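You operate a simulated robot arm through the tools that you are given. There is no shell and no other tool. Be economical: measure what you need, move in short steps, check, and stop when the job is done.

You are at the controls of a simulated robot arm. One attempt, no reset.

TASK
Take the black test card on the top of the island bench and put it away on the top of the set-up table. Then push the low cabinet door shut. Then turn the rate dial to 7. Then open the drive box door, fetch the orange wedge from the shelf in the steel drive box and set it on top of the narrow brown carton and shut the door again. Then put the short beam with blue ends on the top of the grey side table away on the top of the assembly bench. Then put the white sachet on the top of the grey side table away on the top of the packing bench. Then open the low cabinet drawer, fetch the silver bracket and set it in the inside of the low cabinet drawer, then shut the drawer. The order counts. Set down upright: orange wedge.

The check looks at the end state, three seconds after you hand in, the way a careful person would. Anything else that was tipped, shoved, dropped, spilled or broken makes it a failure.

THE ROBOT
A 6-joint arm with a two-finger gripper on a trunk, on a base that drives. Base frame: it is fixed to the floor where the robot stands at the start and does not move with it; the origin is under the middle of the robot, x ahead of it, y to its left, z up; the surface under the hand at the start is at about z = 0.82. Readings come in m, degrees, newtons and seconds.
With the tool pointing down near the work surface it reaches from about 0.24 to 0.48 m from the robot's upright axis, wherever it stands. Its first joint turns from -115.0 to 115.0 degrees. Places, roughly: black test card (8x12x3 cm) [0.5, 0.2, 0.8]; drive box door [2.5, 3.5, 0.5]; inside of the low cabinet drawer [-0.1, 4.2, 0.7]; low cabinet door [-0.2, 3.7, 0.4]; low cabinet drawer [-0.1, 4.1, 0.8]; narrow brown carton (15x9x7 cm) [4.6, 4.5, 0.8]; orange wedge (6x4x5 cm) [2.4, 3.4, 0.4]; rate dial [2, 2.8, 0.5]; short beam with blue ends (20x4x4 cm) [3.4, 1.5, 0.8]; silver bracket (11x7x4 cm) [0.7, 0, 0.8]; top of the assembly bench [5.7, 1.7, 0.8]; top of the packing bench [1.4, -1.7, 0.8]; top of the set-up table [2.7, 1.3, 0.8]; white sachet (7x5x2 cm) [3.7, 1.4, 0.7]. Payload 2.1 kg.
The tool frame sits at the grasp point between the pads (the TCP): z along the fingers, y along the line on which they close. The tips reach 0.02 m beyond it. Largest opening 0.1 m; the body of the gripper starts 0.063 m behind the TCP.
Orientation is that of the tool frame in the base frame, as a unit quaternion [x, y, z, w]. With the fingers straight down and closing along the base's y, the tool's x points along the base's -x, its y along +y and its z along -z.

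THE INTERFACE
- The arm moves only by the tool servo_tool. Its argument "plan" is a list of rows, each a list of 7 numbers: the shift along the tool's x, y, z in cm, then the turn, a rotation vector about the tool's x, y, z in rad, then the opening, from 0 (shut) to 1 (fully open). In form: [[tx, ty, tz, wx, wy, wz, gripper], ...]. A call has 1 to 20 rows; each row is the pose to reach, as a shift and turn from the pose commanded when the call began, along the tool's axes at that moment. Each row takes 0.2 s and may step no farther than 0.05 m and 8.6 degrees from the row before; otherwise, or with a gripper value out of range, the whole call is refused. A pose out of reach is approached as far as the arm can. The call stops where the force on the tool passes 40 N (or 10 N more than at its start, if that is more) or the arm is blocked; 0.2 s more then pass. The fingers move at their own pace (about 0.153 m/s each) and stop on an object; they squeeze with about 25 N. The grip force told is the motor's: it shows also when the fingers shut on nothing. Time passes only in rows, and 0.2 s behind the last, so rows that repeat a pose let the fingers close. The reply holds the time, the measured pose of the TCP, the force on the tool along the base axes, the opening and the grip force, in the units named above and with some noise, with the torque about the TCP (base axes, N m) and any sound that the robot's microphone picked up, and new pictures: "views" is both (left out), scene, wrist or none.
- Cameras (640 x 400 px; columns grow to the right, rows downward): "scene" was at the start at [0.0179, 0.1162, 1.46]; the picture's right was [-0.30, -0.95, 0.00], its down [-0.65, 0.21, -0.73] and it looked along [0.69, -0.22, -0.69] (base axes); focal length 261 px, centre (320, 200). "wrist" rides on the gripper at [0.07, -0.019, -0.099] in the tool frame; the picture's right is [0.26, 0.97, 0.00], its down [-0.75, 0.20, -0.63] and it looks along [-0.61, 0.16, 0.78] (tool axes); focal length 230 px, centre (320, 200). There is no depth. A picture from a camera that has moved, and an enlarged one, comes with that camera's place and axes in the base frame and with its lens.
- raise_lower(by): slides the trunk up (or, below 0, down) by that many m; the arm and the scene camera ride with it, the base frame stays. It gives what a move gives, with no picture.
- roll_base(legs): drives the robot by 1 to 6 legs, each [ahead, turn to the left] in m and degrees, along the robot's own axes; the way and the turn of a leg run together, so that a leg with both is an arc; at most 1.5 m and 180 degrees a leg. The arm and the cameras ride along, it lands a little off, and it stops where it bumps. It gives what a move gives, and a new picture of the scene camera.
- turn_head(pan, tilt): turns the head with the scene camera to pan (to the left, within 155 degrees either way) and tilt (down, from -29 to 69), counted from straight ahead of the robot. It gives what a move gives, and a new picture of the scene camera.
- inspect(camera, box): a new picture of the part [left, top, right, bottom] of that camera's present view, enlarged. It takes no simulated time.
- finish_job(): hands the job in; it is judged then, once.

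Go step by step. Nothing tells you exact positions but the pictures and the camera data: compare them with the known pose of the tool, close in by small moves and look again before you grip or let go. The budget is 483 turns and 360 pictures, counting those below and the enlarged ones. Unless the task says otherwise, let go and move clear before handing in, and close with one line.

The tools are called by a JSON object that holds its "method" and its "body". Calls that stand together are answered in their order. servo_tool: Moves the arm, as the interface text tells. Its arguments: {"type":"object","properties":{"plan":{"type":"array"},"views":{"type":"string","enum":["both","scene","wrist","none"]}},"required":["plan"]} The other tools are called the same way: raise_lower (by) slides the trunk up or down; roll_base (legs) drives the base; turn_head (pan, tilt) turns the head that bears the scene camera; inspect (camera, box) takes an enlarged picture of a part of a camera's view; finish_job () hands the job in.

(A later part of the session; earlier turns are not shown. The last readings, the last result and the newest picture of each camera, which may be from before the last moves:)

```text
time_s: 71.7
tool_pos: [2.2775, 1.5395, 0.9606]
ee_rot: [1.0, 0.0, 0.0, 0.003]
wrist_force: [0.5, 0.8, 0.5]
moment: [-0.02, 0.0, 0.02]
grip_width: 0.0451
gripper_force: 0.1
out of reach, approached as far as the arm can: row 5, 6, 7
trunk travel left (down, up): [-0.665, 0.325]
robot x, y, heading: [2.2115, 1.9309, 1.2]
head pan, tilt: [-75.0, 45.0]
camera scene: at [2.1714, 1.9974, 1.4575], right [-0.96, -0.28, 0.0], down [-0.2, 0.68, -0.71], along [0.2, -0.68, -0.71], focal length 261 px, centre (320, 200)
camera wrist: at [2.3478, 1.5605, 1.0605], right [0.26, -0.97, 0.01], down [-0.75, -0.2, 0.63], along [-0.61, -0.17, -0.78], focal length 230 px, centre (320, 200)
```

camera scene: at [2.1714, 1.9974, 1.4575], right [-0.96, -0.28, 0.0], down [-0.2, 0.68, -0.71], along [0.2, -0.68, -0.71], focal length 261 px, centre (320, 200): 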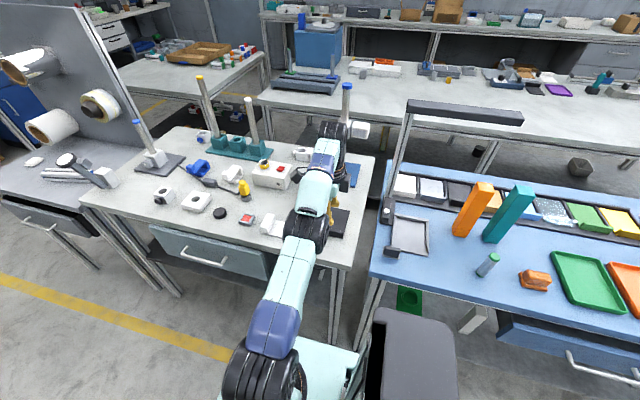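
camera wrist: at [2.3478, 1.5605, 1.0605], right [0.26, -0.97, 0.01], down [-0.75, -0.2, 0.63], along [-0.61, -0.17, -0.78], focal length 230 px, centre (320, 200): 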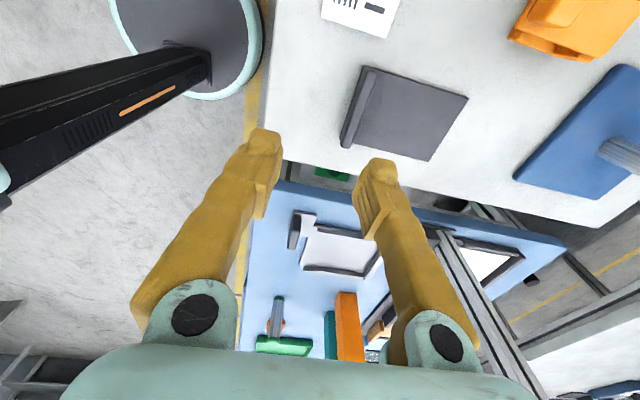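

The card is down and clear. I swing the arm back to the front so I can drive to the low cabinet.

{"method": "servo_tool", "body": {"plan": [[-0.5, -4, -2, 0, 0, 0, 0.2], [-1, -7.8, -4, 0, 0, 0, 0], [1.9, -9.5, -6, 0, 0, -0.11, 0], [5.0, -10.6, -8, 0, 0, -0.22, 0], [8.0, -11.9, -8, 0, 0, -0.33, 0], [10.7, -13.6, -8, 0, 0, -0.44, 0], [13.3, -15.6, -8, 0, 0, -0.55, 0], [15.7, -17.8, -8, 0, 0, -0.66, 0], [17.8, -20.2, -8, 0, 0, -0.77, 0], [19.7, -22.9, -8, 0, 0, -0.88, 0], [21.3, -25.7, -8, 0, 0, -0.99, 0], [22.5, -28.7, -8, 0, 0, -1.1, 0], [23.5, -31.8, -8, 0, 0, -1.21, 0], [24.1, -35, -8, 0, 0, -1.32, 0], [24.4, -38.2, -8, 0, 0, -1.43, 0]], "views": "none"}}

{"method": "turn_head", "body": {"pan": 140, "tilt": 15}}

```text
time_s: 74.9
tool_pos: [2.5223, 1.9245, 1.0387]
ee_rot: [0.754, 0.657, -0.001, 0.001]
wrist_force: [0.1, -0.5, -0.6]
moment: [0.01, 0.01, -0.04]
grip_width: 0.0001
gripper_force: 25.1
trunk travel left (down, up): [-0.665, 0.325]
robot x, y, heading: [2.2137, 1.9332, 1.1]
head pan, tilt: [-75.0, 45.0]
```

```text
time_s: 78.0
tool_pos: [2.5213, 1.9223, 1.0393]
ee_rot: [0.755, 0.656, -0.003, 0.001]
wrist_force: [-0.3, 0.7, -0.3]
moment: [-0.03, 0.0, 0.01]
grip_width: 0.0003
gripper_force: 25.1
trunk travel left (down, up): [-0.665, 0.325]
robot x, y, heading: [2.2118, 1.9359, 1.2]
head pan, tilt: [140.0, 15.0]
camera scene: at [2.0764, 2.1329, 1.5044], right [0.63, 0.78, 0.0], down [0.2, -0.16, -0.97], along [-0.75, 0.61, -0.26], focal length 261 px, centre (320, 200)
```

scene: 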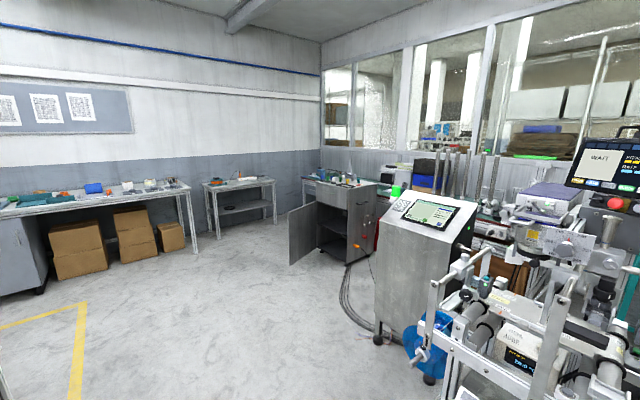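

I'll zoom on the low cabinet to see how its door stands.

{"method": "inspect", "body": {"camera": "scene", "box": [260, 150, 420, 290]}}

```text
2.86 times, centred on (340, 220) of scene
camera zoom: at [2.0764, 2.1329, 1.5044], right [0.63, 0.78, 0.0], down [0.2, -0.16, -0.97], along [-0.75, 0.61, -0.26], focal length 745 px, centre (263, 143)
```

zoom: 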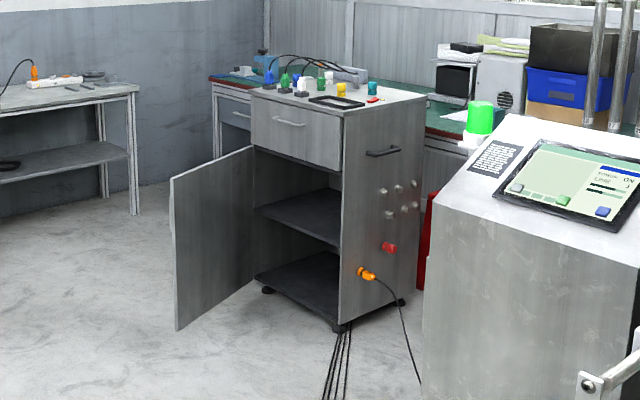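

The cabinet faces −y with the door hinged on its −x side, standing open about 80–90°. I'll back out the way I came, spin in the open and drive toward it.

{"method": "roll_base", "body": {"legs": [[0, -14.5], [-0.9, 0], [0, 164], [1.45, 0]]}}

{"method": "turn_head", "body": {"pan": -30, "tilt": 25}}

```text
time_s: 97.1
tool_pos: [-0.186, 3.0376, 1.0388]
ee_rot: [-0.439, 0.899, 0.001, 0.002]
wrist_force: [0.6, 0.9, 0.3]
moment: [-0.03, 0.0, 0.05]
grip_width: 0.0002
gripper_force: 24.5
trunk travel left (down, up): [-0.665, 0.325]
robot x, y, heading: [0.0733, 2.8729, 151.1]
head pan, tilt: [140.0, 15.0]
camera scene: at [0.0917, 2.6357, 1.5044], right [-0.93, -0.36, 0.0], down [-0.09, 0.24, -0.97], along [0.35, -0.9, -0.26], focal length 261 px, centre (320, 200)
```

scene: 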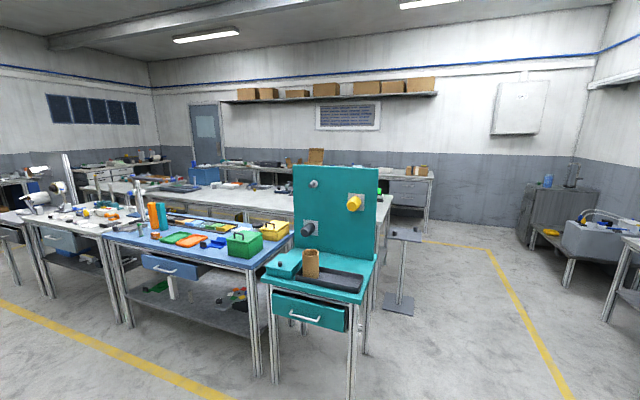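

```text
time_s: 99.7
tool_pos: [-0.1872, 3.0384, 1.0392]
ee_rot: [-0.438, 0.899, 0.001, 0.002]
wrist_force: [-0.6, 0.0, -0.4]
moment: [0.0, -0.01, -0.02]
grip_width: 0.0
gripper_force: 24.8
trunk travel left (down, up): [-0.665, 0.325]
robot x, y, heading: [0.0707, 2.8739, 151.2]
head pan, tilt: [-30.0, 25.0]
camera scene: at [0.0105, 2.8017, 1.4882], right [0.86, 0.52, 0.0], down [0.22, -0.36, -0.91], along [-0.47, 0.78, -0.42], focal length 261 px, centre (320, 200)
```

scene: 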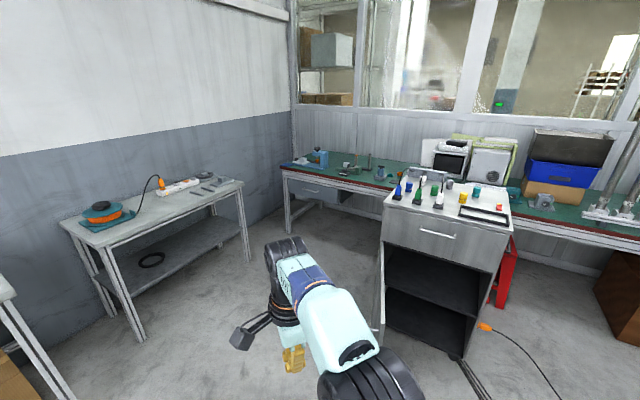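

{"method": "inspect", "body": {"camera": "scene", "box": [340, 160, 540, 380]}}

```text
1.82 times, centred on (440, 270) of scene
camera zoom: at [0.0105, 2.8017, 1.4882], right [0.86, 0.52, 0.0], down [0.22, -0.36, -0.91], along [-0.47, 0.78, -0.42], focal length 474 px, centre (102, 73)
```

zoom: 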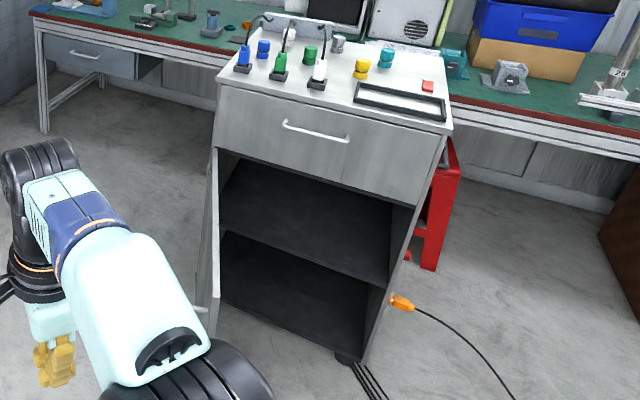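

The door stands about 76° open with its free edge near [-0.21, 3.57]. I'll park in front of it at about [-0.2, 3.05] facing +y, and lower the trunk.

{"method": "roll_base", "body": {"legs": [[0, -5], [0.325, 0], [0, -56]]}}

{"method": "servo_tool", "body": {"plan": [[0, 0, 0, 0, 0, -0.14, 0], [0, 0, 0, 0, 0, -0.28, 0], [0, 0, 0, 0, 0, -0.42, 0], [0, 0, 0, 0, 0, -0.56, 0], [0, 0, 0, 0, 0, -0.7, 0], [0, 0, 0, 0, 0, -0.84, 0], [0, 0, 0, 0, 0, -0.98, 0], [0, 0, 0, 0, 0, -1.12, 0], [0, 0, 0, 0, 0, -1.26, 0], [0, 0, 0, 0, 0, -1.4, 0], [0, 0, 0, 0, 0, -1.54, 0], [0, 0, 0, 0, 0, -1.68, 0], [0, 0, 0, 0, 0, -1.72, 0]], "views": "none"}}

{"method": "turn_head", "body": {"pan": 0, "tilt": 45}}

```text
time_s: 104.8
tool_pos: [-0.1803, 3.3593, 1.0383]
ee_rot: [0.072, 0.997, 0.0, 0.003]
wrist_force: [0.1, 0.6, 0.4]
moment: [0.03, -0.03, -0.02]
grip_width: 0.0001
gripper_force: 24.8
trunk travel left (down, up): [-0.665, 0.325]
robot x, y, heading: [-0.195, 3.0512, 90.7]
head pan, tilt: [-30.0, 25.0]
camera scene: at [-0.2889, 3.0716, 1.4882], right [0.87, -0.49, 0.0], down [-0.21, -0.37, -0.91], along [0.44, 0.79, -0.42], focal length 261 px, centre (320, 200)
```

scene: 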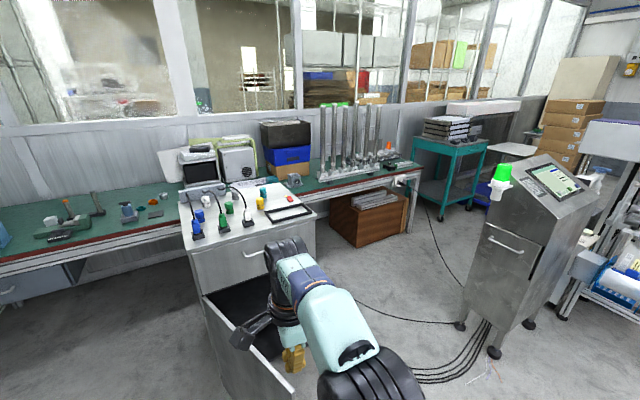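

```text
time_s: 107.6
tool_pos: [-0.1807, 3.361, 1.0383]
ee_rot: [0.709, -0.705, 0.002, -0.002]
wrist_force: [-0.6, -0.1, -0.6]
moment: [0.03, 0.0, 0.01]
grip_width: 0.0001
gripper_force: 25.1
trunk travel left (down, up): [-0.665, 0.325]
robot x, y, heading: [-0.1977, 3.0532, 91.1]
head pan, tilt: [-30.0, 25.0]
```

```text
time_s: 108.5
tool_pos: [-0.1797, 3.3604, 1.0397]
ee_rot: [0.709, -0.706, 0.001, -0.002]
wrist_force: [0.8, -0.4, 0.3]
moment: [0.03, -0.04, 0.04]
grip_width: 0.0
gripper_force: 25.1
trunk travel left (down, up): [-0.665, 0.325]
robot x, y, heading: [-0.1886, 3.0538, 90.9]
head pan, tilt: [0.0, 45.0]
camera scene: at [-0.3348, 3.0724, 1.4577], right [1.0, 0.01, 0.0], down [0.01, -0.71, -0.71], along [-0.01, 0.71, -0.71], focal length 261 px, centre (320, 200)
```

scene: 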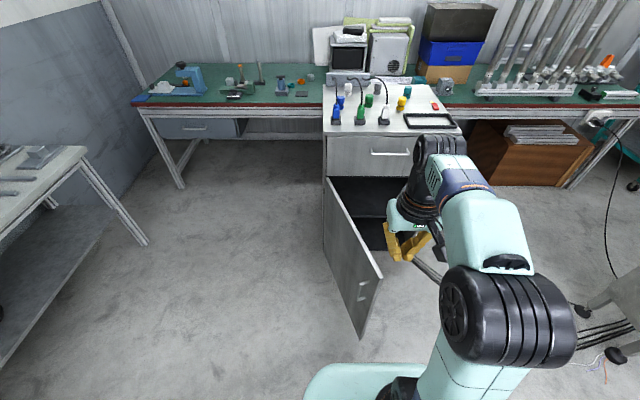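

Door now clearly seen: hinge near [-0.31, 4.01], free edge near [-0.14, 3.51], to be pushed from its left face. I'll back to [-0.55, 2.98] heading 60°, and point the closed gripper horizontally ahead.

{"method": "roll_base", "body": {"legs": [[0, -80], [-0.367, 0], [0, 49]]}}

{"method": "servo_tool", "body": {"plan": [[-2.85, 0, -0.1, 0, -0.143, 0, 0], [-5.6, 0, -0.4, 0, -0.286, 0, 0], [-8.3, 0, -0.9, 0, -0.429, 0, 0], [-10.8, 0, -1.6, 0, -0.571, 0, 0], [-13.1, 0, -2.4, 0, -0.714, 0, 0], [-15.1, 0, -3.5, 0, -0.857, 0, 0], [-16.8, 0, -4.6, 0, -1.0, 0, 0], [-18.2, 0, -5.9, 0, -1.143, 0, 0], [-19.2, 0, -7.2, 0, -1.286, 0, 0], [-19.8, 0, -8.6, 0, -1.428, 0, 0], [-20, 0, -10, 0, -1.571, 0, 0], [-20, 0, -10, 0, -1.571, 0, 0]]}}

```text
time_s: 116.6
tool_pos: [-0.3843, 3.2458, 1.0386]
ee_rot: [-0.479, 0.878, -0.002, 0.001]
wrist_force: [-0.5, 1.2, 0.2]
moment: [0.03, 0.04, -0.01]
grip_width: 0.0
gripper_force: 25.1
trunk travel left (down, up): [-0.665, 0.325]
robot x, y, heading: [-0.5632, 2.996, 57.9]
head pan, tilt: [0.0, 45.0]
camera scene: at [-0.671, 3.0892, 1.4576], right [0.85, -0.53, 0.0], down [-0.38, -0.6, -0.71], along [0.38, 0.6, -0.71], focal length 261 px, centre (320, 200)
```

scene: 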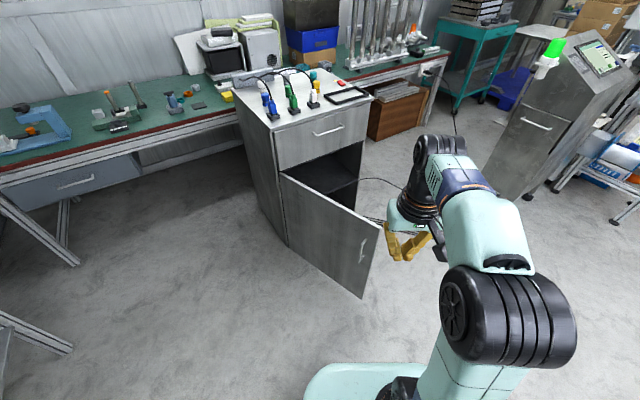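

```text
time_s: 119.2
tool_pos: [-0.2746, 3.4138, 1.138]
ee_rot: [-0.34, 0.619, 0.337, 0.622]
wrist_force: [0.4, -0.4, -0.7]
moment: [-0.04, 0.01, -0.01]
grip_width: 0.0
gripper_force: 24.7
out of reach, approached as far as the arm can: row 8, 9, 10
trunk travel left (down, up): [-0.665, 0.325]
robot x, y, heading: [-0.5674, 2.9949, 57.9]
head pan, tilt: [0.0, 45.0]
camera scene: at [-0.6709, 3.0889, 1.4576], right [0.85, -0.53, 0.0], down [-0.38, -0.6, -0.71], along [0.38, 0.6, -0.71], focal length 261 px, centre (320, 200)
camera wrist: at [-0.311, 3.3217, 1.0685], right [-0.81, 0.52, -0.26], down [-0.51, -0.42, 0.75], along [0.28, 0.74, 0.61], focal length 230 px, centre (320, 200)
```

scene: 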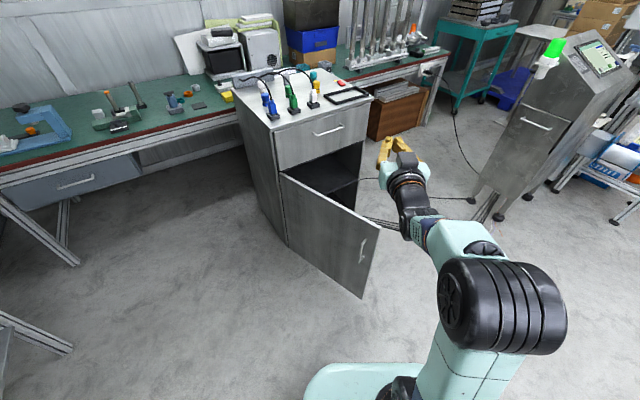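
wrist: 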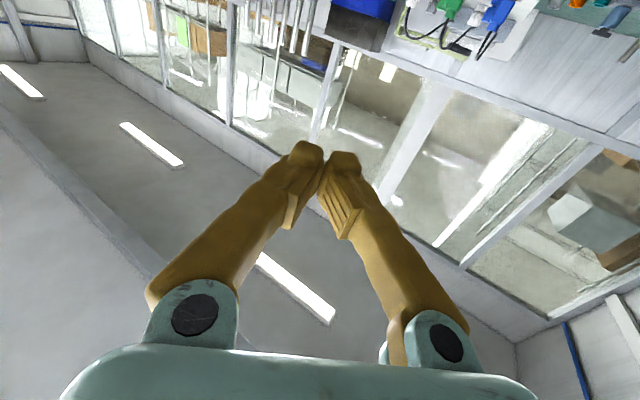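

The hand points ahead, left of the door. Lower the trunk so the fingers are at mid-door height.

{"method": "raise_lower", "body": {"by": -0.65}}

{"method": "turn_head", "body": {"pan": 0, "tilt": 30}}

```text
refused: -0.65 is not a number from -0.4 to 0.4
```

```text
time_s: 120.0
tool_pos: [-0.2737, 3.4141, 1.1383]
ee_rot: [-0.34, 0.62, 0.337, 0.622]
wrist_force: [-0.4, 0.2, 0.8]
moment: [-0.01, 0.02, 0.0]
grip_width: 0.0
gripper_force: 25.0
trunk travel left (down, up): [-0.665, 0.325]
robot x, y, heading: [-0.5612, 2.9979, 57.8]
head pan, tilt: [0.0, 30.0]
camera scene: at [-0.6661, 3.097, 1.4801], right [0.85, -0.53, 0.0], down [-0.27, -0.42, -0.87], along [0.46, 0.73, -0.5], focal length 261 px, centre (320, 200)
```

scene: 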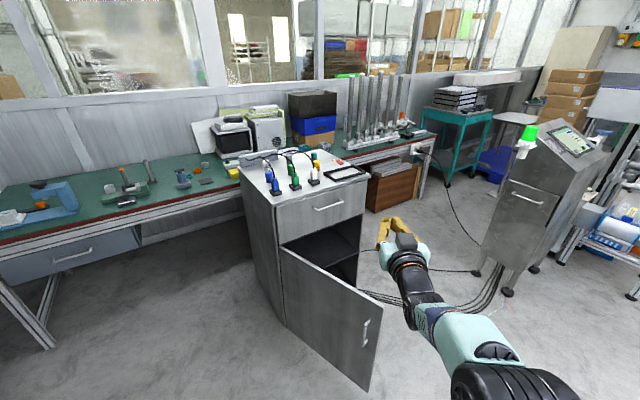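

{"method": "raise_lower", "body": {"by": -0.4}}

{"method": "raise_lower", "body": {"by": -0.24}}

{"method": "turn_head", "body": {"pan": 0, "tilt": 30}}

```text
time_s: 123.8
tool_pos: [-0.2734, 3.4137, 0.7372]
ee_rot: [-0.338, 0.621, 0.336, 0.622]
wrist_force: [-0.9, 0.3, 0.5]
moment: [0.0, 0.01, 0.02]
grip_width: 0.0
gripper_force: 24.9
trunk travel left (down, up): [-0.265, 0.725]
robot x, y, heading: [-0.5626, 2.991, 57.8]
head pan, tilt: [0.0, 30.0]
```

```text
time_s: 126.3
tool_pos: [-0.2737, 3.4145, 0.4976]
ee_rot: [-0.339, 0.621, 0.336, 0.622]
wrist_force: [1.1, -0.2, 0.1]
moment: [0.04, -0.02, -0.02]
grip_width: 0.0
gripper_force: 24.9
trunk travel left (down, up): [-0.025, 0.965]
robot x, y, heading: [-0.5644, 2.993, 57.9]
head pan, tilt: [0.0, 30.0]
```

```text
time_s: 126.9
tool_pos: [-0.2739, 3.414, 0.4976]
ee_rot: [-0.34, 0.62, 0.336, 0.622]
wrist_force: [0.7, 0.1, -0.3]
moment: [0.01, -0.02, -0.01]
grip_width: 0.0
gripper_force: 24.6
trunk travel left (down, up): [-0.025, 0.965]
robot x, y, heading: [-0.5626, 2.9911, 57.7]
head pan, tilt: [0.0, 30.0]
camera scene: at [-0.6661, 3.0969, 0.8402], right [0.85, -0.53, 0.0], down [-0.27, -0.42, -0.87], along [0.46, 0.73, -0.5], focal length 261 px, centre (320, 200)
```

scene: 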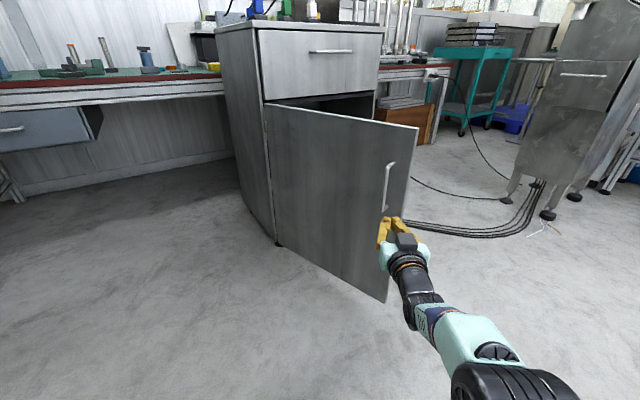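

Fingers are just before the door near its handle. I'll shift 6 cm left and 8 cm down so the push lands on the plain face, then drive ahead gently.

{"method": "servo_tool", "body": {"plan": [[3, 3, 0, 0, 0, 0, 0], [6, 6, 0, 0, 0, 0, 0], [8, 7, 0, 0, 0, 0, 0]], "views": "none"}}

{"method": "roll_base", "body": {"legs": [[0.15, 0]]}}

```text
time_s: 127.7
tool_pos: [-0.3316, 3.4525, 0.4179]
ee_rot: [-0.341, 0.619, 0.337, 0.622]
wrist_force: [0.7, -0.3, 1.3]
moment: [-0.01, -0.01, 0.01]
grip_width: 0.0
gripper_force: 25.5
trunk travel left (down, up): [-0.025, 0.965]
robot x, y, heading: [-0.5654, 2.9979, 58.0]
head pan, tilt: [0.0, 30.0]
```

```text
time_s: 129.1
tool_pos: [-0.2502, 3.5818, 0.4199]
ee_rot: [-0.34, 0.62, 0.337, 0.622]
wrist_force: [0.1, -0.1, 0.3]
moment: [-0.03, -0.02, -0.02]
grip_width: 0.0
gripper_force: 25.0
trunk travel left (down, up): [-0.025, 0.965]
robot x, y, heading: [-0.4829, 3.1223, 57.7]
head pan, tilt: [0.0, 30.0]
camera scene: at [-0.5845, 3.2262, 0.8402], right [0.85, -0.53, 0.0], down [-0.27, -0.42, -0.87], along [0.46, 0.73, -0.5], focal length 261 px, centre (320, 200)
```

scene: 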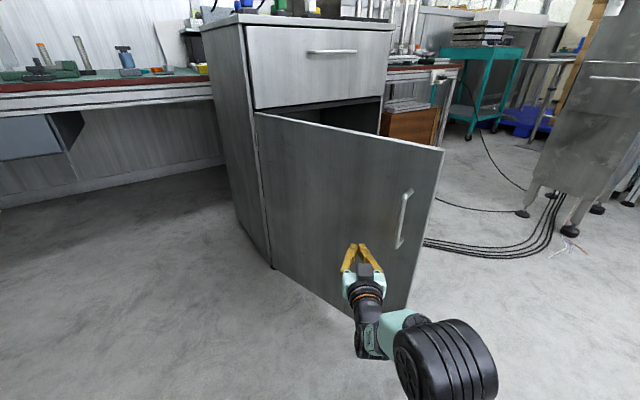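

{"method": "roll_base", "body": {"legs": [[0.08, 0]]}}

```text
time_s: 130.2
tool_pos: [-0.2089, 3.6499, 0.4187]
ee_rot: [-0.34, 0.62, 0.337, 0.621]
wrist_force: [0.2, -0.4, -0.5]
moment: [0.04, 0.0, 0.0]
grip_width: 0.0001
gripper_force: 25.0
trunk travel left (down, up): [-0.025, 0.965]
robot x, y, heading: [-0.4363, 3.1968, 57.7]
head pan, tilt: [0.0, 30.0]
camera scene: at [-0.5414, 3.2945, 0.8402], right [0.85, -0.53, 0.0], down [-0.27, -0.42, -0.87], along [0.46, 0.73, -0.5], focal length 261 px, centre (320, 200)
```

scene: 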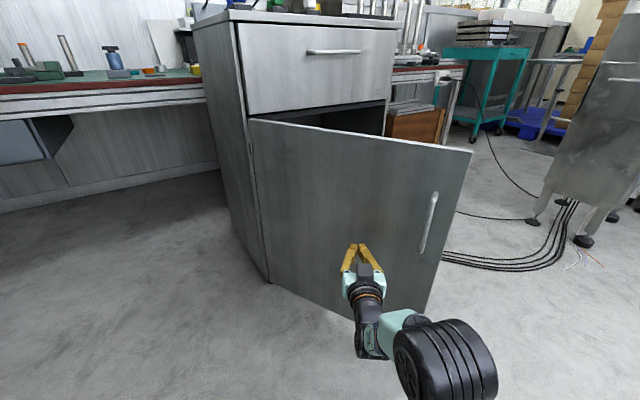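

{"method": "servo_tool", "body": {"plan": [[0, -3, 2, 0, 0, 0, 0], [0, -6, 3, 0, 0, 0, 0], [0, -9, 4, 0, 0, 0, 0], [0, -12, 5, 0, 0, 0, 0]], "views": "scene"}}

```text
time_s: 131.2
tool_pos: [-0.079, 3.6274, 0.4199]
ee_rot: [-0.34, 0.62, 0.337, 0.622]
wrist_force: [-0.2, 0.1, -0.4]
moment: [-0.01, 0.0, -0.01]
grip_width: 0.0002
gripper_force: 25.2
trunk travel left (down, up): [-0.025, 0.965]
robot x, y, heading: [-0.4383, 3.1966, 57.9]
head pan, tilt: [0.0, 30.0]
camera scene: at [-0.5414, 3.2946, 0.8402], right [0.85, -0.53, 0.0], down [-0.27, -0.42, -0.87], along [0.46, 0.73, -0.5], focal length 261 px, centre (320, 200)
```

scene: 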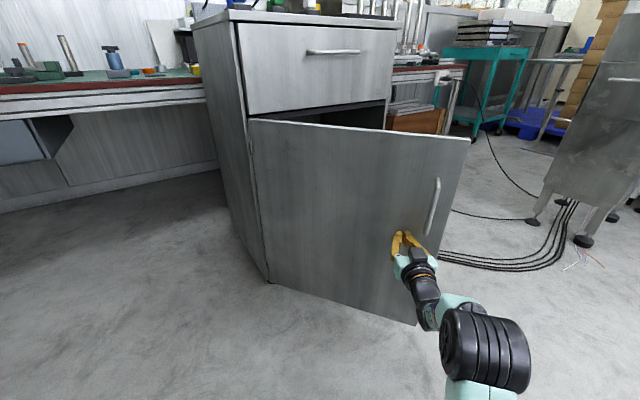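

The door is moving. Now push by driving ahead in short legs.

{"method": "roll_base", "body": {"legs": [[0.1, 0]]}}

```text
time_s: 132.3
tool_pos: [-0.0245, 3.7138, 0.4199]
ee_rot: [-0.34, 0.62, 0.337, 0.622]
wrist_force: [0.2, -0.4, 0.2]
moment: [-0.02, -0.01, -0.01]
grip_width: 0.0
gripper_force: 25.0
trunk travel left (down, up): [-0.025, 0.965]
robot x, y, heading: [-0.3838, 3.2792, 57.8]
head pan, tilt: [0.0, 30.0]
camera scene: at [-0.4868, 3.3811, 0.8402], right [0.85, -0.53, 0.0], down [-0.27, -0.42, -0.87], along [0.46, 0.73, -0.5], focal length 261 px, centre (320, 200)
```

scene: 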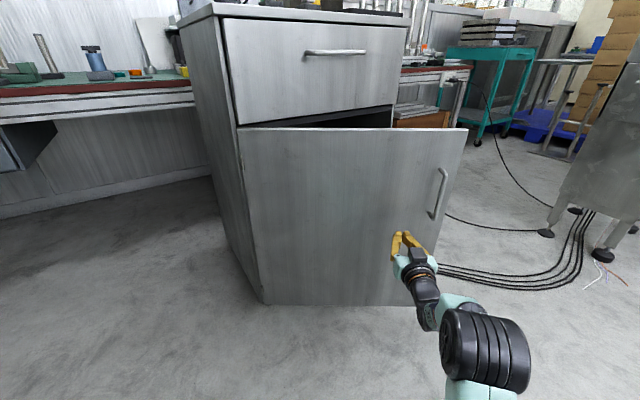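

{"method": "roll_base", "body": {"legs": [[0.1, 0]]}}

```text
time_s: 133.5
tool_pos: [0.0313, 3.7995, 0.4199]
ee_rot: [-0.34, 0.62, 0.337, 0.621]
wrist_force: [-0.3, 0.1, -0.2]
moment: [0.04, -0.03, -0.02]
grip_width: 0.0001
gripper_force: 25.1
trunk travel left (down, up): [-0.025, 0.965]
robot x, y, heading: [-0.3301, 3.368, 57.9]
head pan, tilt: [0.0, 30.0]
camera scene: at [-0.4325, 3.4672, 0.8402], right [0.85, -0.53, 0.0], down [-0.27, -0.42, -0.87], along [0.46, 0.73, -0.5], focal length 261 px, centre (320, 200)
```

scene: 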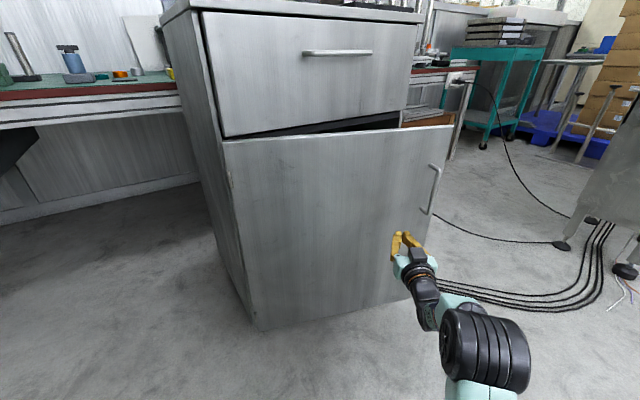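

{"method": "roll_base", "body": {"legs": [[0.1, 0]]}}

```text
time_s: 134.6
tool_pos: [0.0828, 3.8825, 0.4198]
ee_rot: [-0.34, 0.62, 0.337, 0.622]
wrist_force: [0.8, -0.2, -0.4]
moment: [0.02, -0.01, 0.04]
grip_width: 0.0001
gripper_force: 24.6
trunk travel left (down, up): [-0.025, 0.965]
robot x, y, heading: [-0.277, 3.447, 57.9]
head pan, tilt: [0.0, 30.0]
camera scene: at [-0.38, 3.5505, 0.8402], right [0.85, -0.53, 0.0], down [-0.27, -0.42, -0.87], along [0.46, 0.73, -0.5], focal length 261 px, centre (320, 200)
```

scene: 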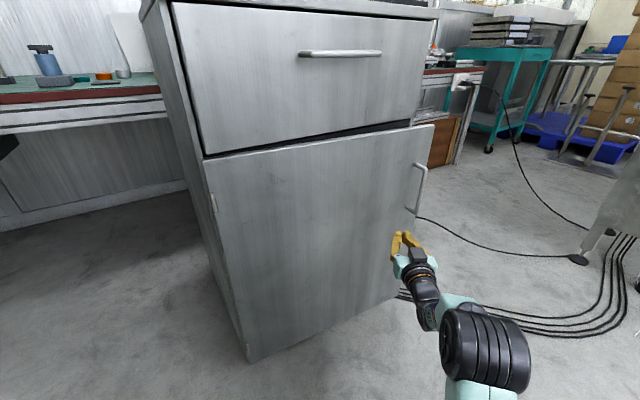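

{"method": "roll_base", "body": {"legs": [[0.06, 0]]}}

{"method": "servo_tool", "body": {"plan": [[0, 0, 3, 0, 0, 0, 0], [0, 2, 5, 0, 0, 0, 0], [0, 4, 7, 0, 0, 0, 0], [0, 6, 9, 0, 0, 0, 0]], "views": "scene"}}

```text
time_s: 135.6
tool_pos: [0.1143, 3.9338, 0.4202]
ee_rot: [-0.339, 0.62, 0.337, 0.622]
wrist_force: [0.2, -0.2, -1.3]
moment: [-0.01, -0.02, 0.02]
grip_width: 0.0002
gripper_force: 25.2
trunk travel left (down, up): [-0.025, 0.965]
robot x, y, heading: [-0.2434, 3.4998, 57.9]
head pan, tilt: [0.0, 30.0]
camera scene: at [-0.348, 3.6012, 0.8402], right [0.85, -0.53, 0.0], down [-0.27, -0.42, -0.87], along [0.46, 0.73, -0.5], focal length 261 px, centre (320, 200)
```

scene: 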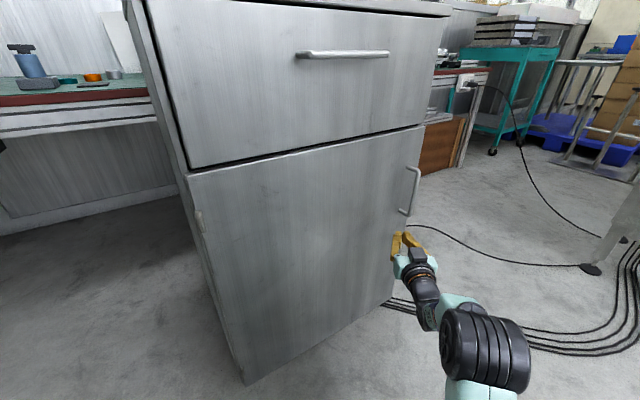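

```text
time_s: 136.3
tool_pos: [0.1273, 3.9832, 0.4184]
ee_rot: [-0.335, 0.624, 0.333, 0.622]
wrist_force: [-2.0, -8.1, 3.0]
moment: [0.11, -0.01, 0.08]
grip_width: 0.0
gripper_force: 25.4
trunk travel left (down, up): [-0.025, 0.965]
robot x, y, heading: [-0.2472, 3.5, 57.6]
head pan, tilt: [0.0, 30.0]
stopped in row 3: the force on the tool passed its limit at 182 N (the readings are from after the stop); the commanded pose is now the measured one
camera scene: at [-0.3484, 3.6, 0.8404], right [0.84, -0.53, 0.0], down [-0.27, -0.42, -0.87], along [0.46, 0.73, -0.5], focal length 261 px, centre (320, 200)
```

scene: 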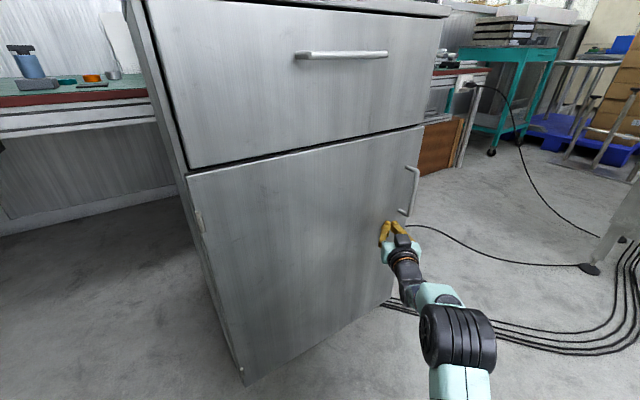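

{"method": "inspect", "body": {"camera": "scene", "box": [180, 100, 440, 260]}}

```text
2.46 times, centred on (310, 180) of scene
camera zoom: at [-0.3484, 3.6, 0.8404], right [0.84, -0.53, 0.0], down [-0.27, -0.42, -0.87], along [0.46, 0.73, -0.5], focal length 642 px, centre (345, 249)
```

zoom: 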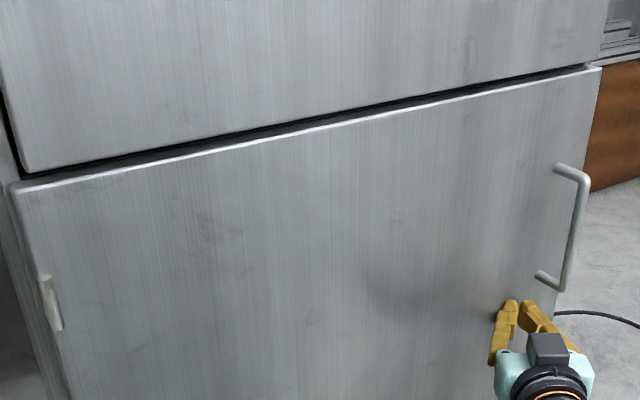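

The door is shut flush. I draw the hand back and reverse away, then look for the rate dial.

{"method": "servo_tool", "body": {"plan": [[0, 0, -4, 0, 0, 0, 0], [0, 0, -6, 0, 0, 0, 0]], "views": "none"}}

{"method": "roll_base", "body": {"legs": [[-0.7, 0]]}}

{"method": "turn_head", "body": {"pan": -5, "tilt": 10}}

```text
time_s: 136.9
tool_pos: [0.0934, 3.9354, 0.4187]
ee_rot: [-0.338, 0.624, 0.334, 0.621]
wrist_force: [-0.6, -0.7, 0.0]
moment: [0.01, -0.03, 0.0]
grip_width: 0.0
gripper_force: 25.1
trunk travel left (down, up): [-0.025, 0.965]
robot x, y, heading: [-0.2425, 3.4997, 58.0]
head pan, tilt: [0.0, 30.0]
```

```text
time_s: 140.6
tool_pos: [-0.2706, 3.3605, 0.4191]
ee_rot: [-0.339, 0.623, 0.335, 0.62]
wrist_force: [0.2, 0.4, 0.5]
moment: [0.0, 0.02, -0.02]
grip_width: 0.0
gripper_force: 25.0
trunk travel left (down, up): [-0.025, 0.965]
robot x, y, heading: [-0.6079, 2.923, 57.7]
head pan, tilt: [0.0, 30.0]
camera scene: at [-0.7111, 3.0242, 0.8402], right [0.85, -0.53, 0.0], down [-0.27, -0.42, -0.87], along [0.46, 0.73, -0.5], focal length 261 px, centre (320, 200)
```

scene: 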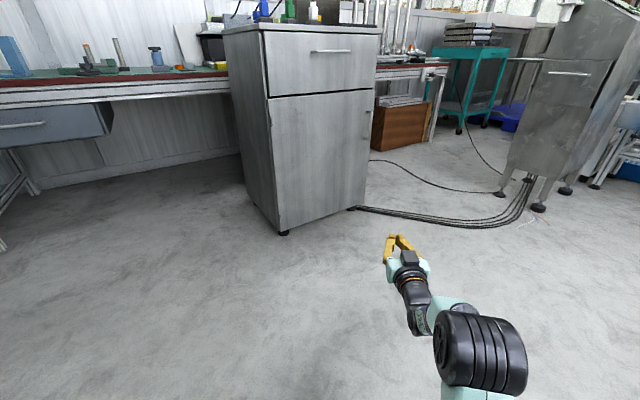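

```text
time_s: 141.5
tool_pos: [-0.2712, 3.3596, 0.4194]
ee_rot: [-0.339, 0.623, 0.336, 0.62]
wrist_force: [-0.1, -0.1, -0.3]
moment: [-0.03, 0.0, 0.01]
grip_width: 0.0003
gripper_force: 25.5
trunk travel left (down, up): [-0.025, 0.965]
robot x, y, heading: [-0.6065, 2.9252, 58.2]
head pan, tilt: [-5.0, 10.0]
camera scene: at [-0.7031, 3.0218, 0.8725], right [0.8, -0.6, 0.0], down [-0.1, -0.14, -0.98], along [0.59, 0.79, -0.17], focal length 261 px, centre (320, 200)
```

scene: 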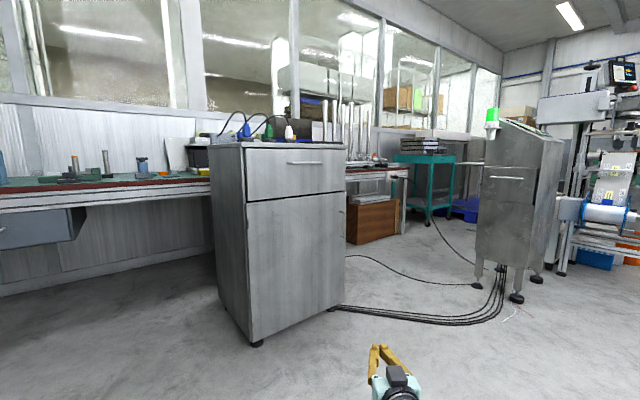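

Door confirmed shut. Next the rate dial near [2, 2.8, 0.5]; I raise the trunk and drive toward it to look.

{"method": "raise_lower", "body": {"by": 0.4}}

{"method": "roll_base", "body": {"legs": [[0, -72], [1.4, 0]]}}

{"method": "turn_head", "body": {"pan": 15, "tilt": 25}}

```text
time_s: 145.3
tool_pos: [-0.2704, 3.3602, 0.819]
ee_rot: [-0.339, 0.624, 0.334, 0.62]
wrist_force: [0.2, -0.1, 0.2]
moment: [-0.01, 0.01, 0.01]
grip_width: 0.0004
gripper_force: 24.7
trunk travel left (down, up): [-0.425, 0.565]
robot x, y, heading: [-0.6077, 2.9261, 58.1]
head pan, tilt: [-5.0, 10.0]
```

```text
time_s: 155.3
tool_pos: [1.2478, 2.3848, 0.8185]
ee_rot: [0.096, 0.702, -0.097, 0.698]
wrist_force: [0.5, -0.4, 0.1]
moment: [0.0, 0.0, 0.04]
grip_width: 0.0001
gripper_force: 24.7
trunk travel left (down, up): [-0.425, 0.565]
robot x, y, heading: [0.7307, 2.5775, -15.0]
head pan, tilt: [-5.0, 10.0]
camera scene: at [0.7952, 2.6972, 1.2726], right [-0.34, -0.94, 0.0], down [-0.16, 0.06, -0.98], along [0.93, -0.33, -0.17], focal length 261 px, centre (320, 200)
```

scene: 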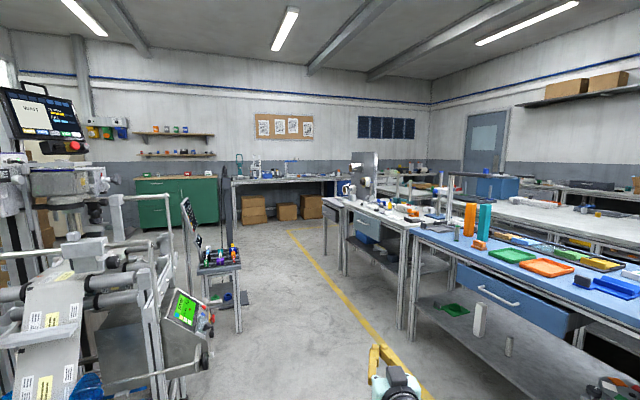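

```text
time_s: 156.2
tool_pos: [1.2488, 2.3864, 0.818]
ee_rot: [0.095, 0.703, -0.097, 0.698]
wrist_force: [0.2, -0.1, -0.1]
moment: [-0.01, 0.01, 0.02]
grip_width: 0.0
gripper_force: 25.3
trunk travel left (down, up): [-0.425, 0.565]
robot x, y, heading: [0.7278, 2.5785, -14.6]
head pan, tilt: [15.0, 25.0]
camera scene: at [0.7996, 2.729, 1.2482], right [0.0, -1.0, 0.0], down [-0.42, 0.0, -0.91], along [0.91, 0.0, -0.42], focal length 261 px, centre (320, 200)
```

scene: 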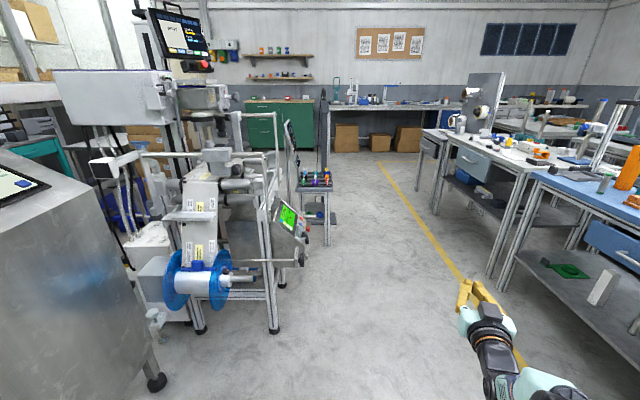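

{"method": "inspect", "body": {"camera": "scene", "box": [230, 130, 350, 280]}}

```text
2.67 times, centred on (290, 205) of scene
camera zoom: at [0.7996, 2.729, 1.2482], right [0.0, -1.0, 0.0], down [-0.42, 0.0, -0.91], along [0.91, 0.0, -0.42], focal length 695 px, centre (400, 187)
```

zoom: 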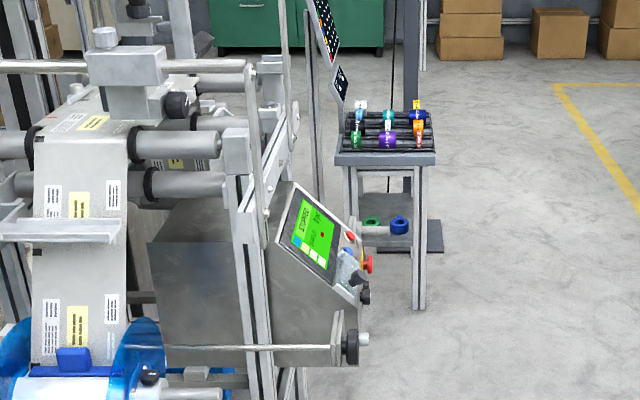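

The dial panel faces −y and slopes up. I'll draw the arm in, pitch the hand to about 52°, and drive to stand in front of it at about [2.0, 2.3] facing +y.

{"method": "servo_tool", "body": {"plan": [[0, 1, -4, 0, 0.13, 0, 0], [0, 2, -8, 0, 0.26, 0, 0], [0, 3, -12, 0, 0.39, 0, 0], [0, 4, -16, 0, 0.52, 0, 0], [0, 5, -20, 0, 0.66, 0, 0]], "views": "none"}}

{"method": "roll_base", "body": {"legs": [[0, 2.2], [1.27, 0], [0, 100]]}}

{"method": "turn_head", "body": {"pan": -10, "tilt": 40}}

```text
time_s: 157.3
tool_pos: [1.107, 2.4801, 0.8093]
ee_rot: [0.122, 0.891, -0.061, 0.433]
wrist_force: [-0.6, 0.0, -0.8]
moment: [0.01, -0.04, 0.0]
grip_width: 0.0002
gripper_force: 25.6
out of reach, approached as far as the arm can: row 4, 5
trunk travel left (down, up): [-0.425, 0.565]
robot x, y, heading: [0.7321, 2.5777, -14.5]
head pan, tilt: [15.0, 25.0]
```

```text
time_s: 168.2
tool_pos: [1.9818, 2.6976, 0.809]
ee_rot: [-0.61, 0.661, 0.295, 0.322]
wrist_force: [0.6, -0.2, -0.1]
moment: [-0.02, 0.0, -0.03]
grip_width: 0.0
gripper_force: 25.0
trunk travel left (down, up): [-0.425, 0.565]
robot x, y, heading: [1.9566, 2.3087, 86.4]
head pan, tilt: [15.0, 25.0]
camera scene: at [1.7952, 2.3502, 1.2482], right [0.98, 0.2, 0.0], down [0.08, -0.41, -0.91], along [-0.18, 0.89, -0.42], focal length 261 px, centre (320, 200)
```

scene: 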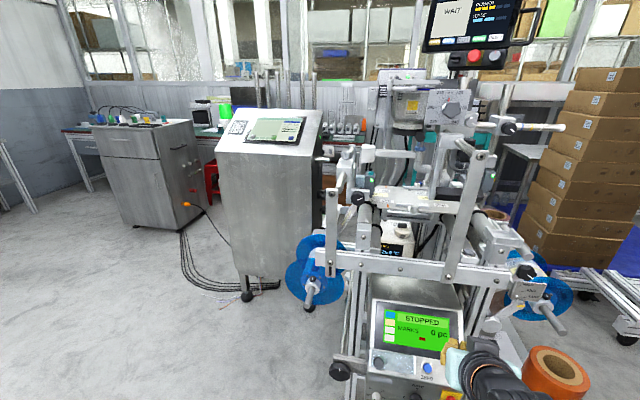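

```text
time_s: 169.1
tool_pos: [1.9829, 2.6986, 0.8094]
ee_rot: [-0.61, 0.661, 0.295, 0.322]
wrist_force: [-0.5, 0.1, -0.6]
moment: [0.01, -0.01, 0.03]
grip_width: 0.0
gripper_force: 25.1
trunk travel left (down, up): [-0.425, 0.565]
robot x, y, heading: [1.9591, 2.3126, 86.3]
head pan, tilt: [-10.0, 40.0]
camera scene: at [1.8334, 2.3425, 1.2249], right [0.97, -0.24, 0.0], down [-0.15, -0.62, -0.77], along [0.18, 0.74, -0.64], focal length 261 px, centre (320, 200)
```

scene: 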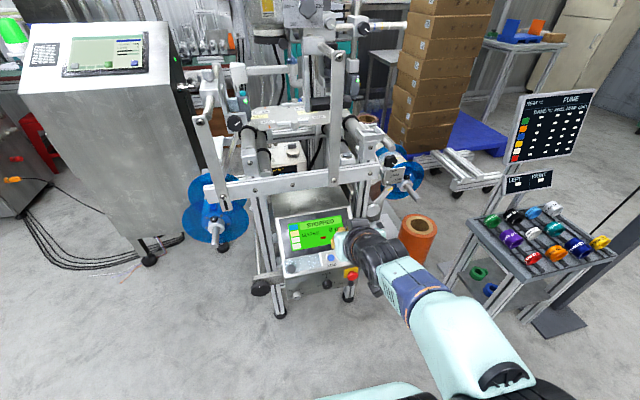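

{"method": "inspect", "body": {"camera": "scene", "box": [240, 200, 380, 320]}}

```text
3.33 times, centred on (310, 260) of scene
camera zoom: at [1.8334, 2.3425, 1.2249], right [0.97, -0.24, 0.0], down [-0.15, -0.62, -0.77], along [0.18, 0.74, -0.64], focal length 869 px, centre (353, 0)
```

zoom: 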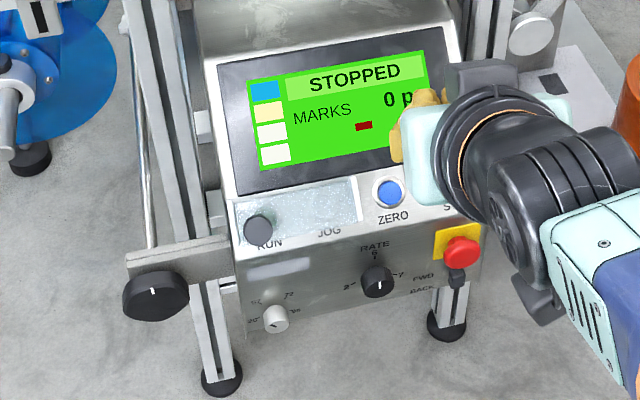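

{"method": "inspect", "body": {"camera": "scene", "box": [284, 245, 324, 270]}}

```text
16.00 times, centred on (304, 258) of scene
camera zoom: at [1.8334, 2.3425, 1.2249], right [0.97, -0.24, 0.0], down [-0.15, -0.62, -0.77], along [0.18, 0.74, -0.64], focal length 4170 px, centre (576, -720)
```

zoom: 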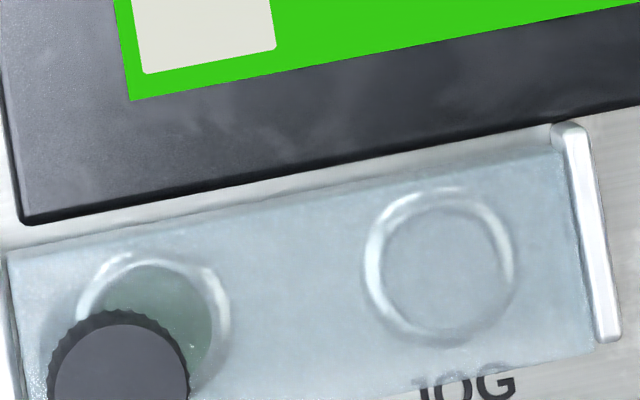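

{"method": "inspect", "body": {"camera": "scene", "box": [304, 268, 352, 298]}}

```text
13.33 times, centred on (328, 283) of scene
camera zoom: at [1.8334, 2.3425, 1.2249], right [0.97, -0.24, 0.0], down [-0.15, -0.62, -0.77], along [0.18, 0.74, -0.64], focal length 3475 px, centre (213, -907)
```

zoom: 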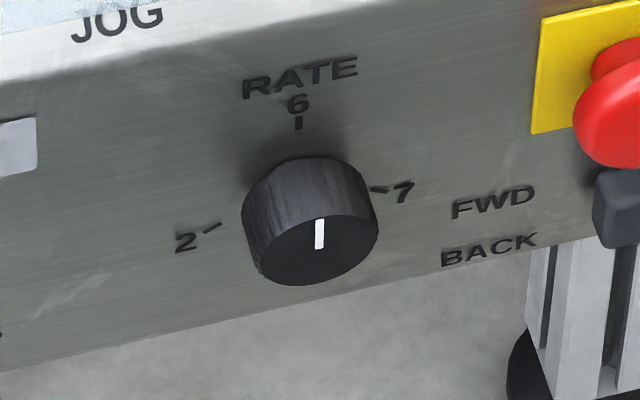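

The RATE dial points at 6; 7 is to its right. I'll back up slightly, level the hand to horizontal in front of the dial, and lower the trunk to its height.

{"method": "roll_base", "body": {"legs": [[-0.11, 0]]}}

{"method": "servo_tool", "body": {"plan": [[-0.7, 0, 0.9, 0, -0.132, 0, 0.3], [-1.4, 0, 1.8, 0, -0.264, 0, 0.5], [-2.1, 0, 2.7, 0, -0.396, 0, 0.7], [-2.8, 0, 3.6, 0, -0.528, 0, 0.7], [-3.7, 0, 4.7, 0, -0.66, 0, 0.7], [-3.7, 0, 4.7, 0, -0.66, 0, 0.7]], "views": "none"}}

{"method": "raise_lower", "body": {"by": -0.3}}

{"method": "turn_head", "body": {"pan": -15, "tilt": 40}}

```text
time_s: 170.3
tool_pos: [1.9747, 2.585, 0.8093]
ee_rot: [-0.61, 0.661, 0.295, 0.322]
wrist_force: [0.7, 0.5, 0.7]
moment: [0.01, 0.02, -0.01]
grip_width: 0.0
gripper_force: 25.0
trunk travel left (down, up): [-0.425, 0.565]
robot x, y, heading: [1.9485, 2.1987, 86.4]
head pan, tilt: [-10.0, 40.0]
camera scene: at [1.8262, 2.2304, 1.2249], right [0.97, -0.24, 0.0], down [-0.15, -0.62, -0.77], along [0.18, 0.75, -0.64], focal length 261 px, centre (320, 200)
```

scene: 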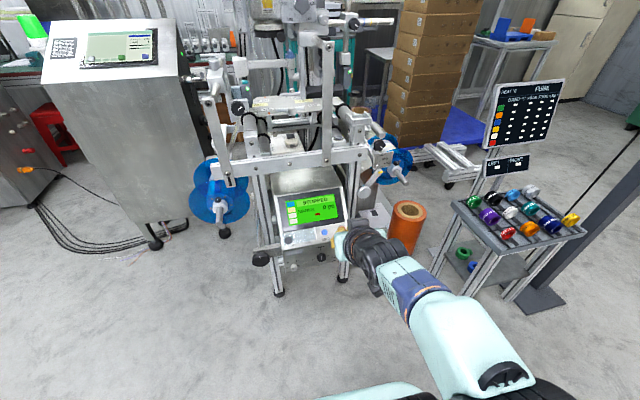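

```text
time_s: 171.7
tool_pos: [1.9787, 2.6538, 0.8115]
ee_rot: [-0.481, 0.521, 0.477, 0.519]
wrist_force: [-0.1, 0.7, -0.9]
moment: [0.03, -0.01, -0.02]
grip_width: 0.0701
gripper_force: 0.0
out of reach, approached as far as the arm can: row 1, 3, 4, 5, 6
trunk travel left (down, up): [-0.425, 0.565]
robot x, y, heading: [1.9509, 2.198, 86.5]
head pan, tilt: [-10.0, 40.0]
```

```text
time_s: 174.7
tool_pos: [1.9803, 2.6548, 0.5103]
ee_rot: [-0.482, 0.521, 0.477, 0.518]
wrist_force: [0.5, 0.1, 0.6]
moment: [-0.01, 0.02, 0.03]
grip_width: 0.0699
gripper_force: 0.0
trunk travel left (down, up): [-0.125, 0.865]
robot x, y, heading: [1.9518, 2.1952, 86.5]
head pan, tilt: [-10.0, 40.0]
```

```text
time_s: 175.4
tool_pos: [1.9803, 2.654, 0.5111]
ee_rot: [-0.482, 0.521, 0.477, 0.519]
wrist_force: [0.7, 0.1, 0.3]
moment: [0.02, 0.01, -0.01]
grip_width: 0.07
gripper_force: 0.0
trunk travel left (down, up): [-0.125, 0.865]
robot x, y, heading: [1.9483, 2.1951, 86.5]
head pan, tilt: [-15.0, 40.0]
camera scene: at [1.8334, 2.2291, 0.9249], right [0.95, -0.32, 0.0], down [-0.2, -0.61, -0.77], along [0.24, 0.73, -0.64], focal length 261 px, centre (320, 200)
```

scene: 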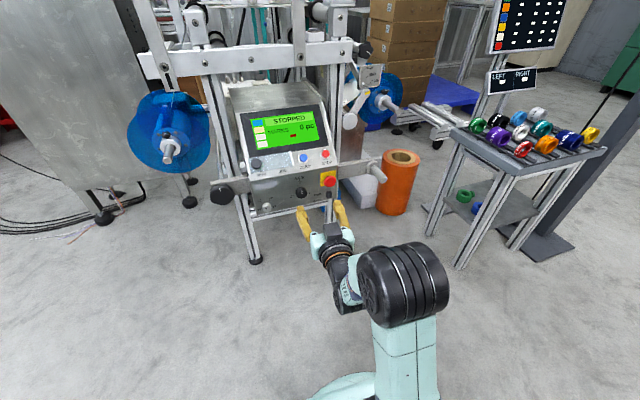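

{"method": "inspect", "body": {"camera": "scene", "box": [250, 140, 370, 230]}}

{"method": "inspect", "body": {"camera": "wrist", "box": [0, 0, 640, 400]}}

```text
4.44 times, centred on (310, 185) of scene
camera zoom: at [1.8334, 2.2291, 0.9249], right [0.95, -0.32, 0.0], down [-0.2, -0.61, -0.77], along [0.24, 0.73, -0.64], focal length 1158 px, centre (364, 267)
```

zoom: 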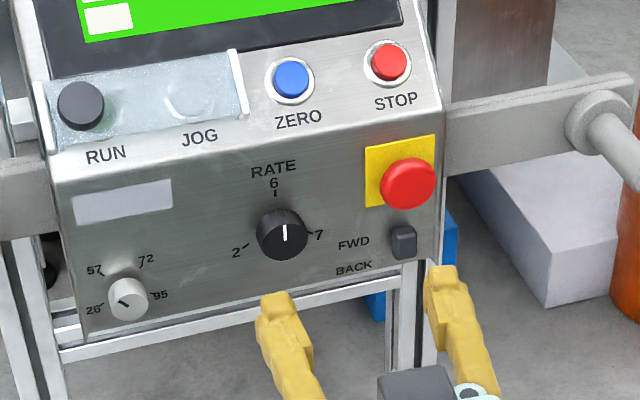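

```text
1.00 times, centred on (320, 200) of wrist (not enlarged: the box is as wide or as high as the picture)
camera zoom: at [1.9907, 2.5556, 0.4418], right [-0.96, 0.08, -0.26], down [-0.25, -0.61, 0.75], along [-0.1, 0.79, 0.6], focal length 230 px, centre (320, 200)
```

zoom: 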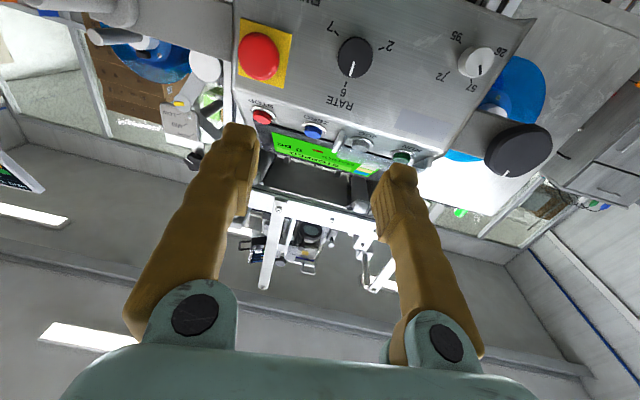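

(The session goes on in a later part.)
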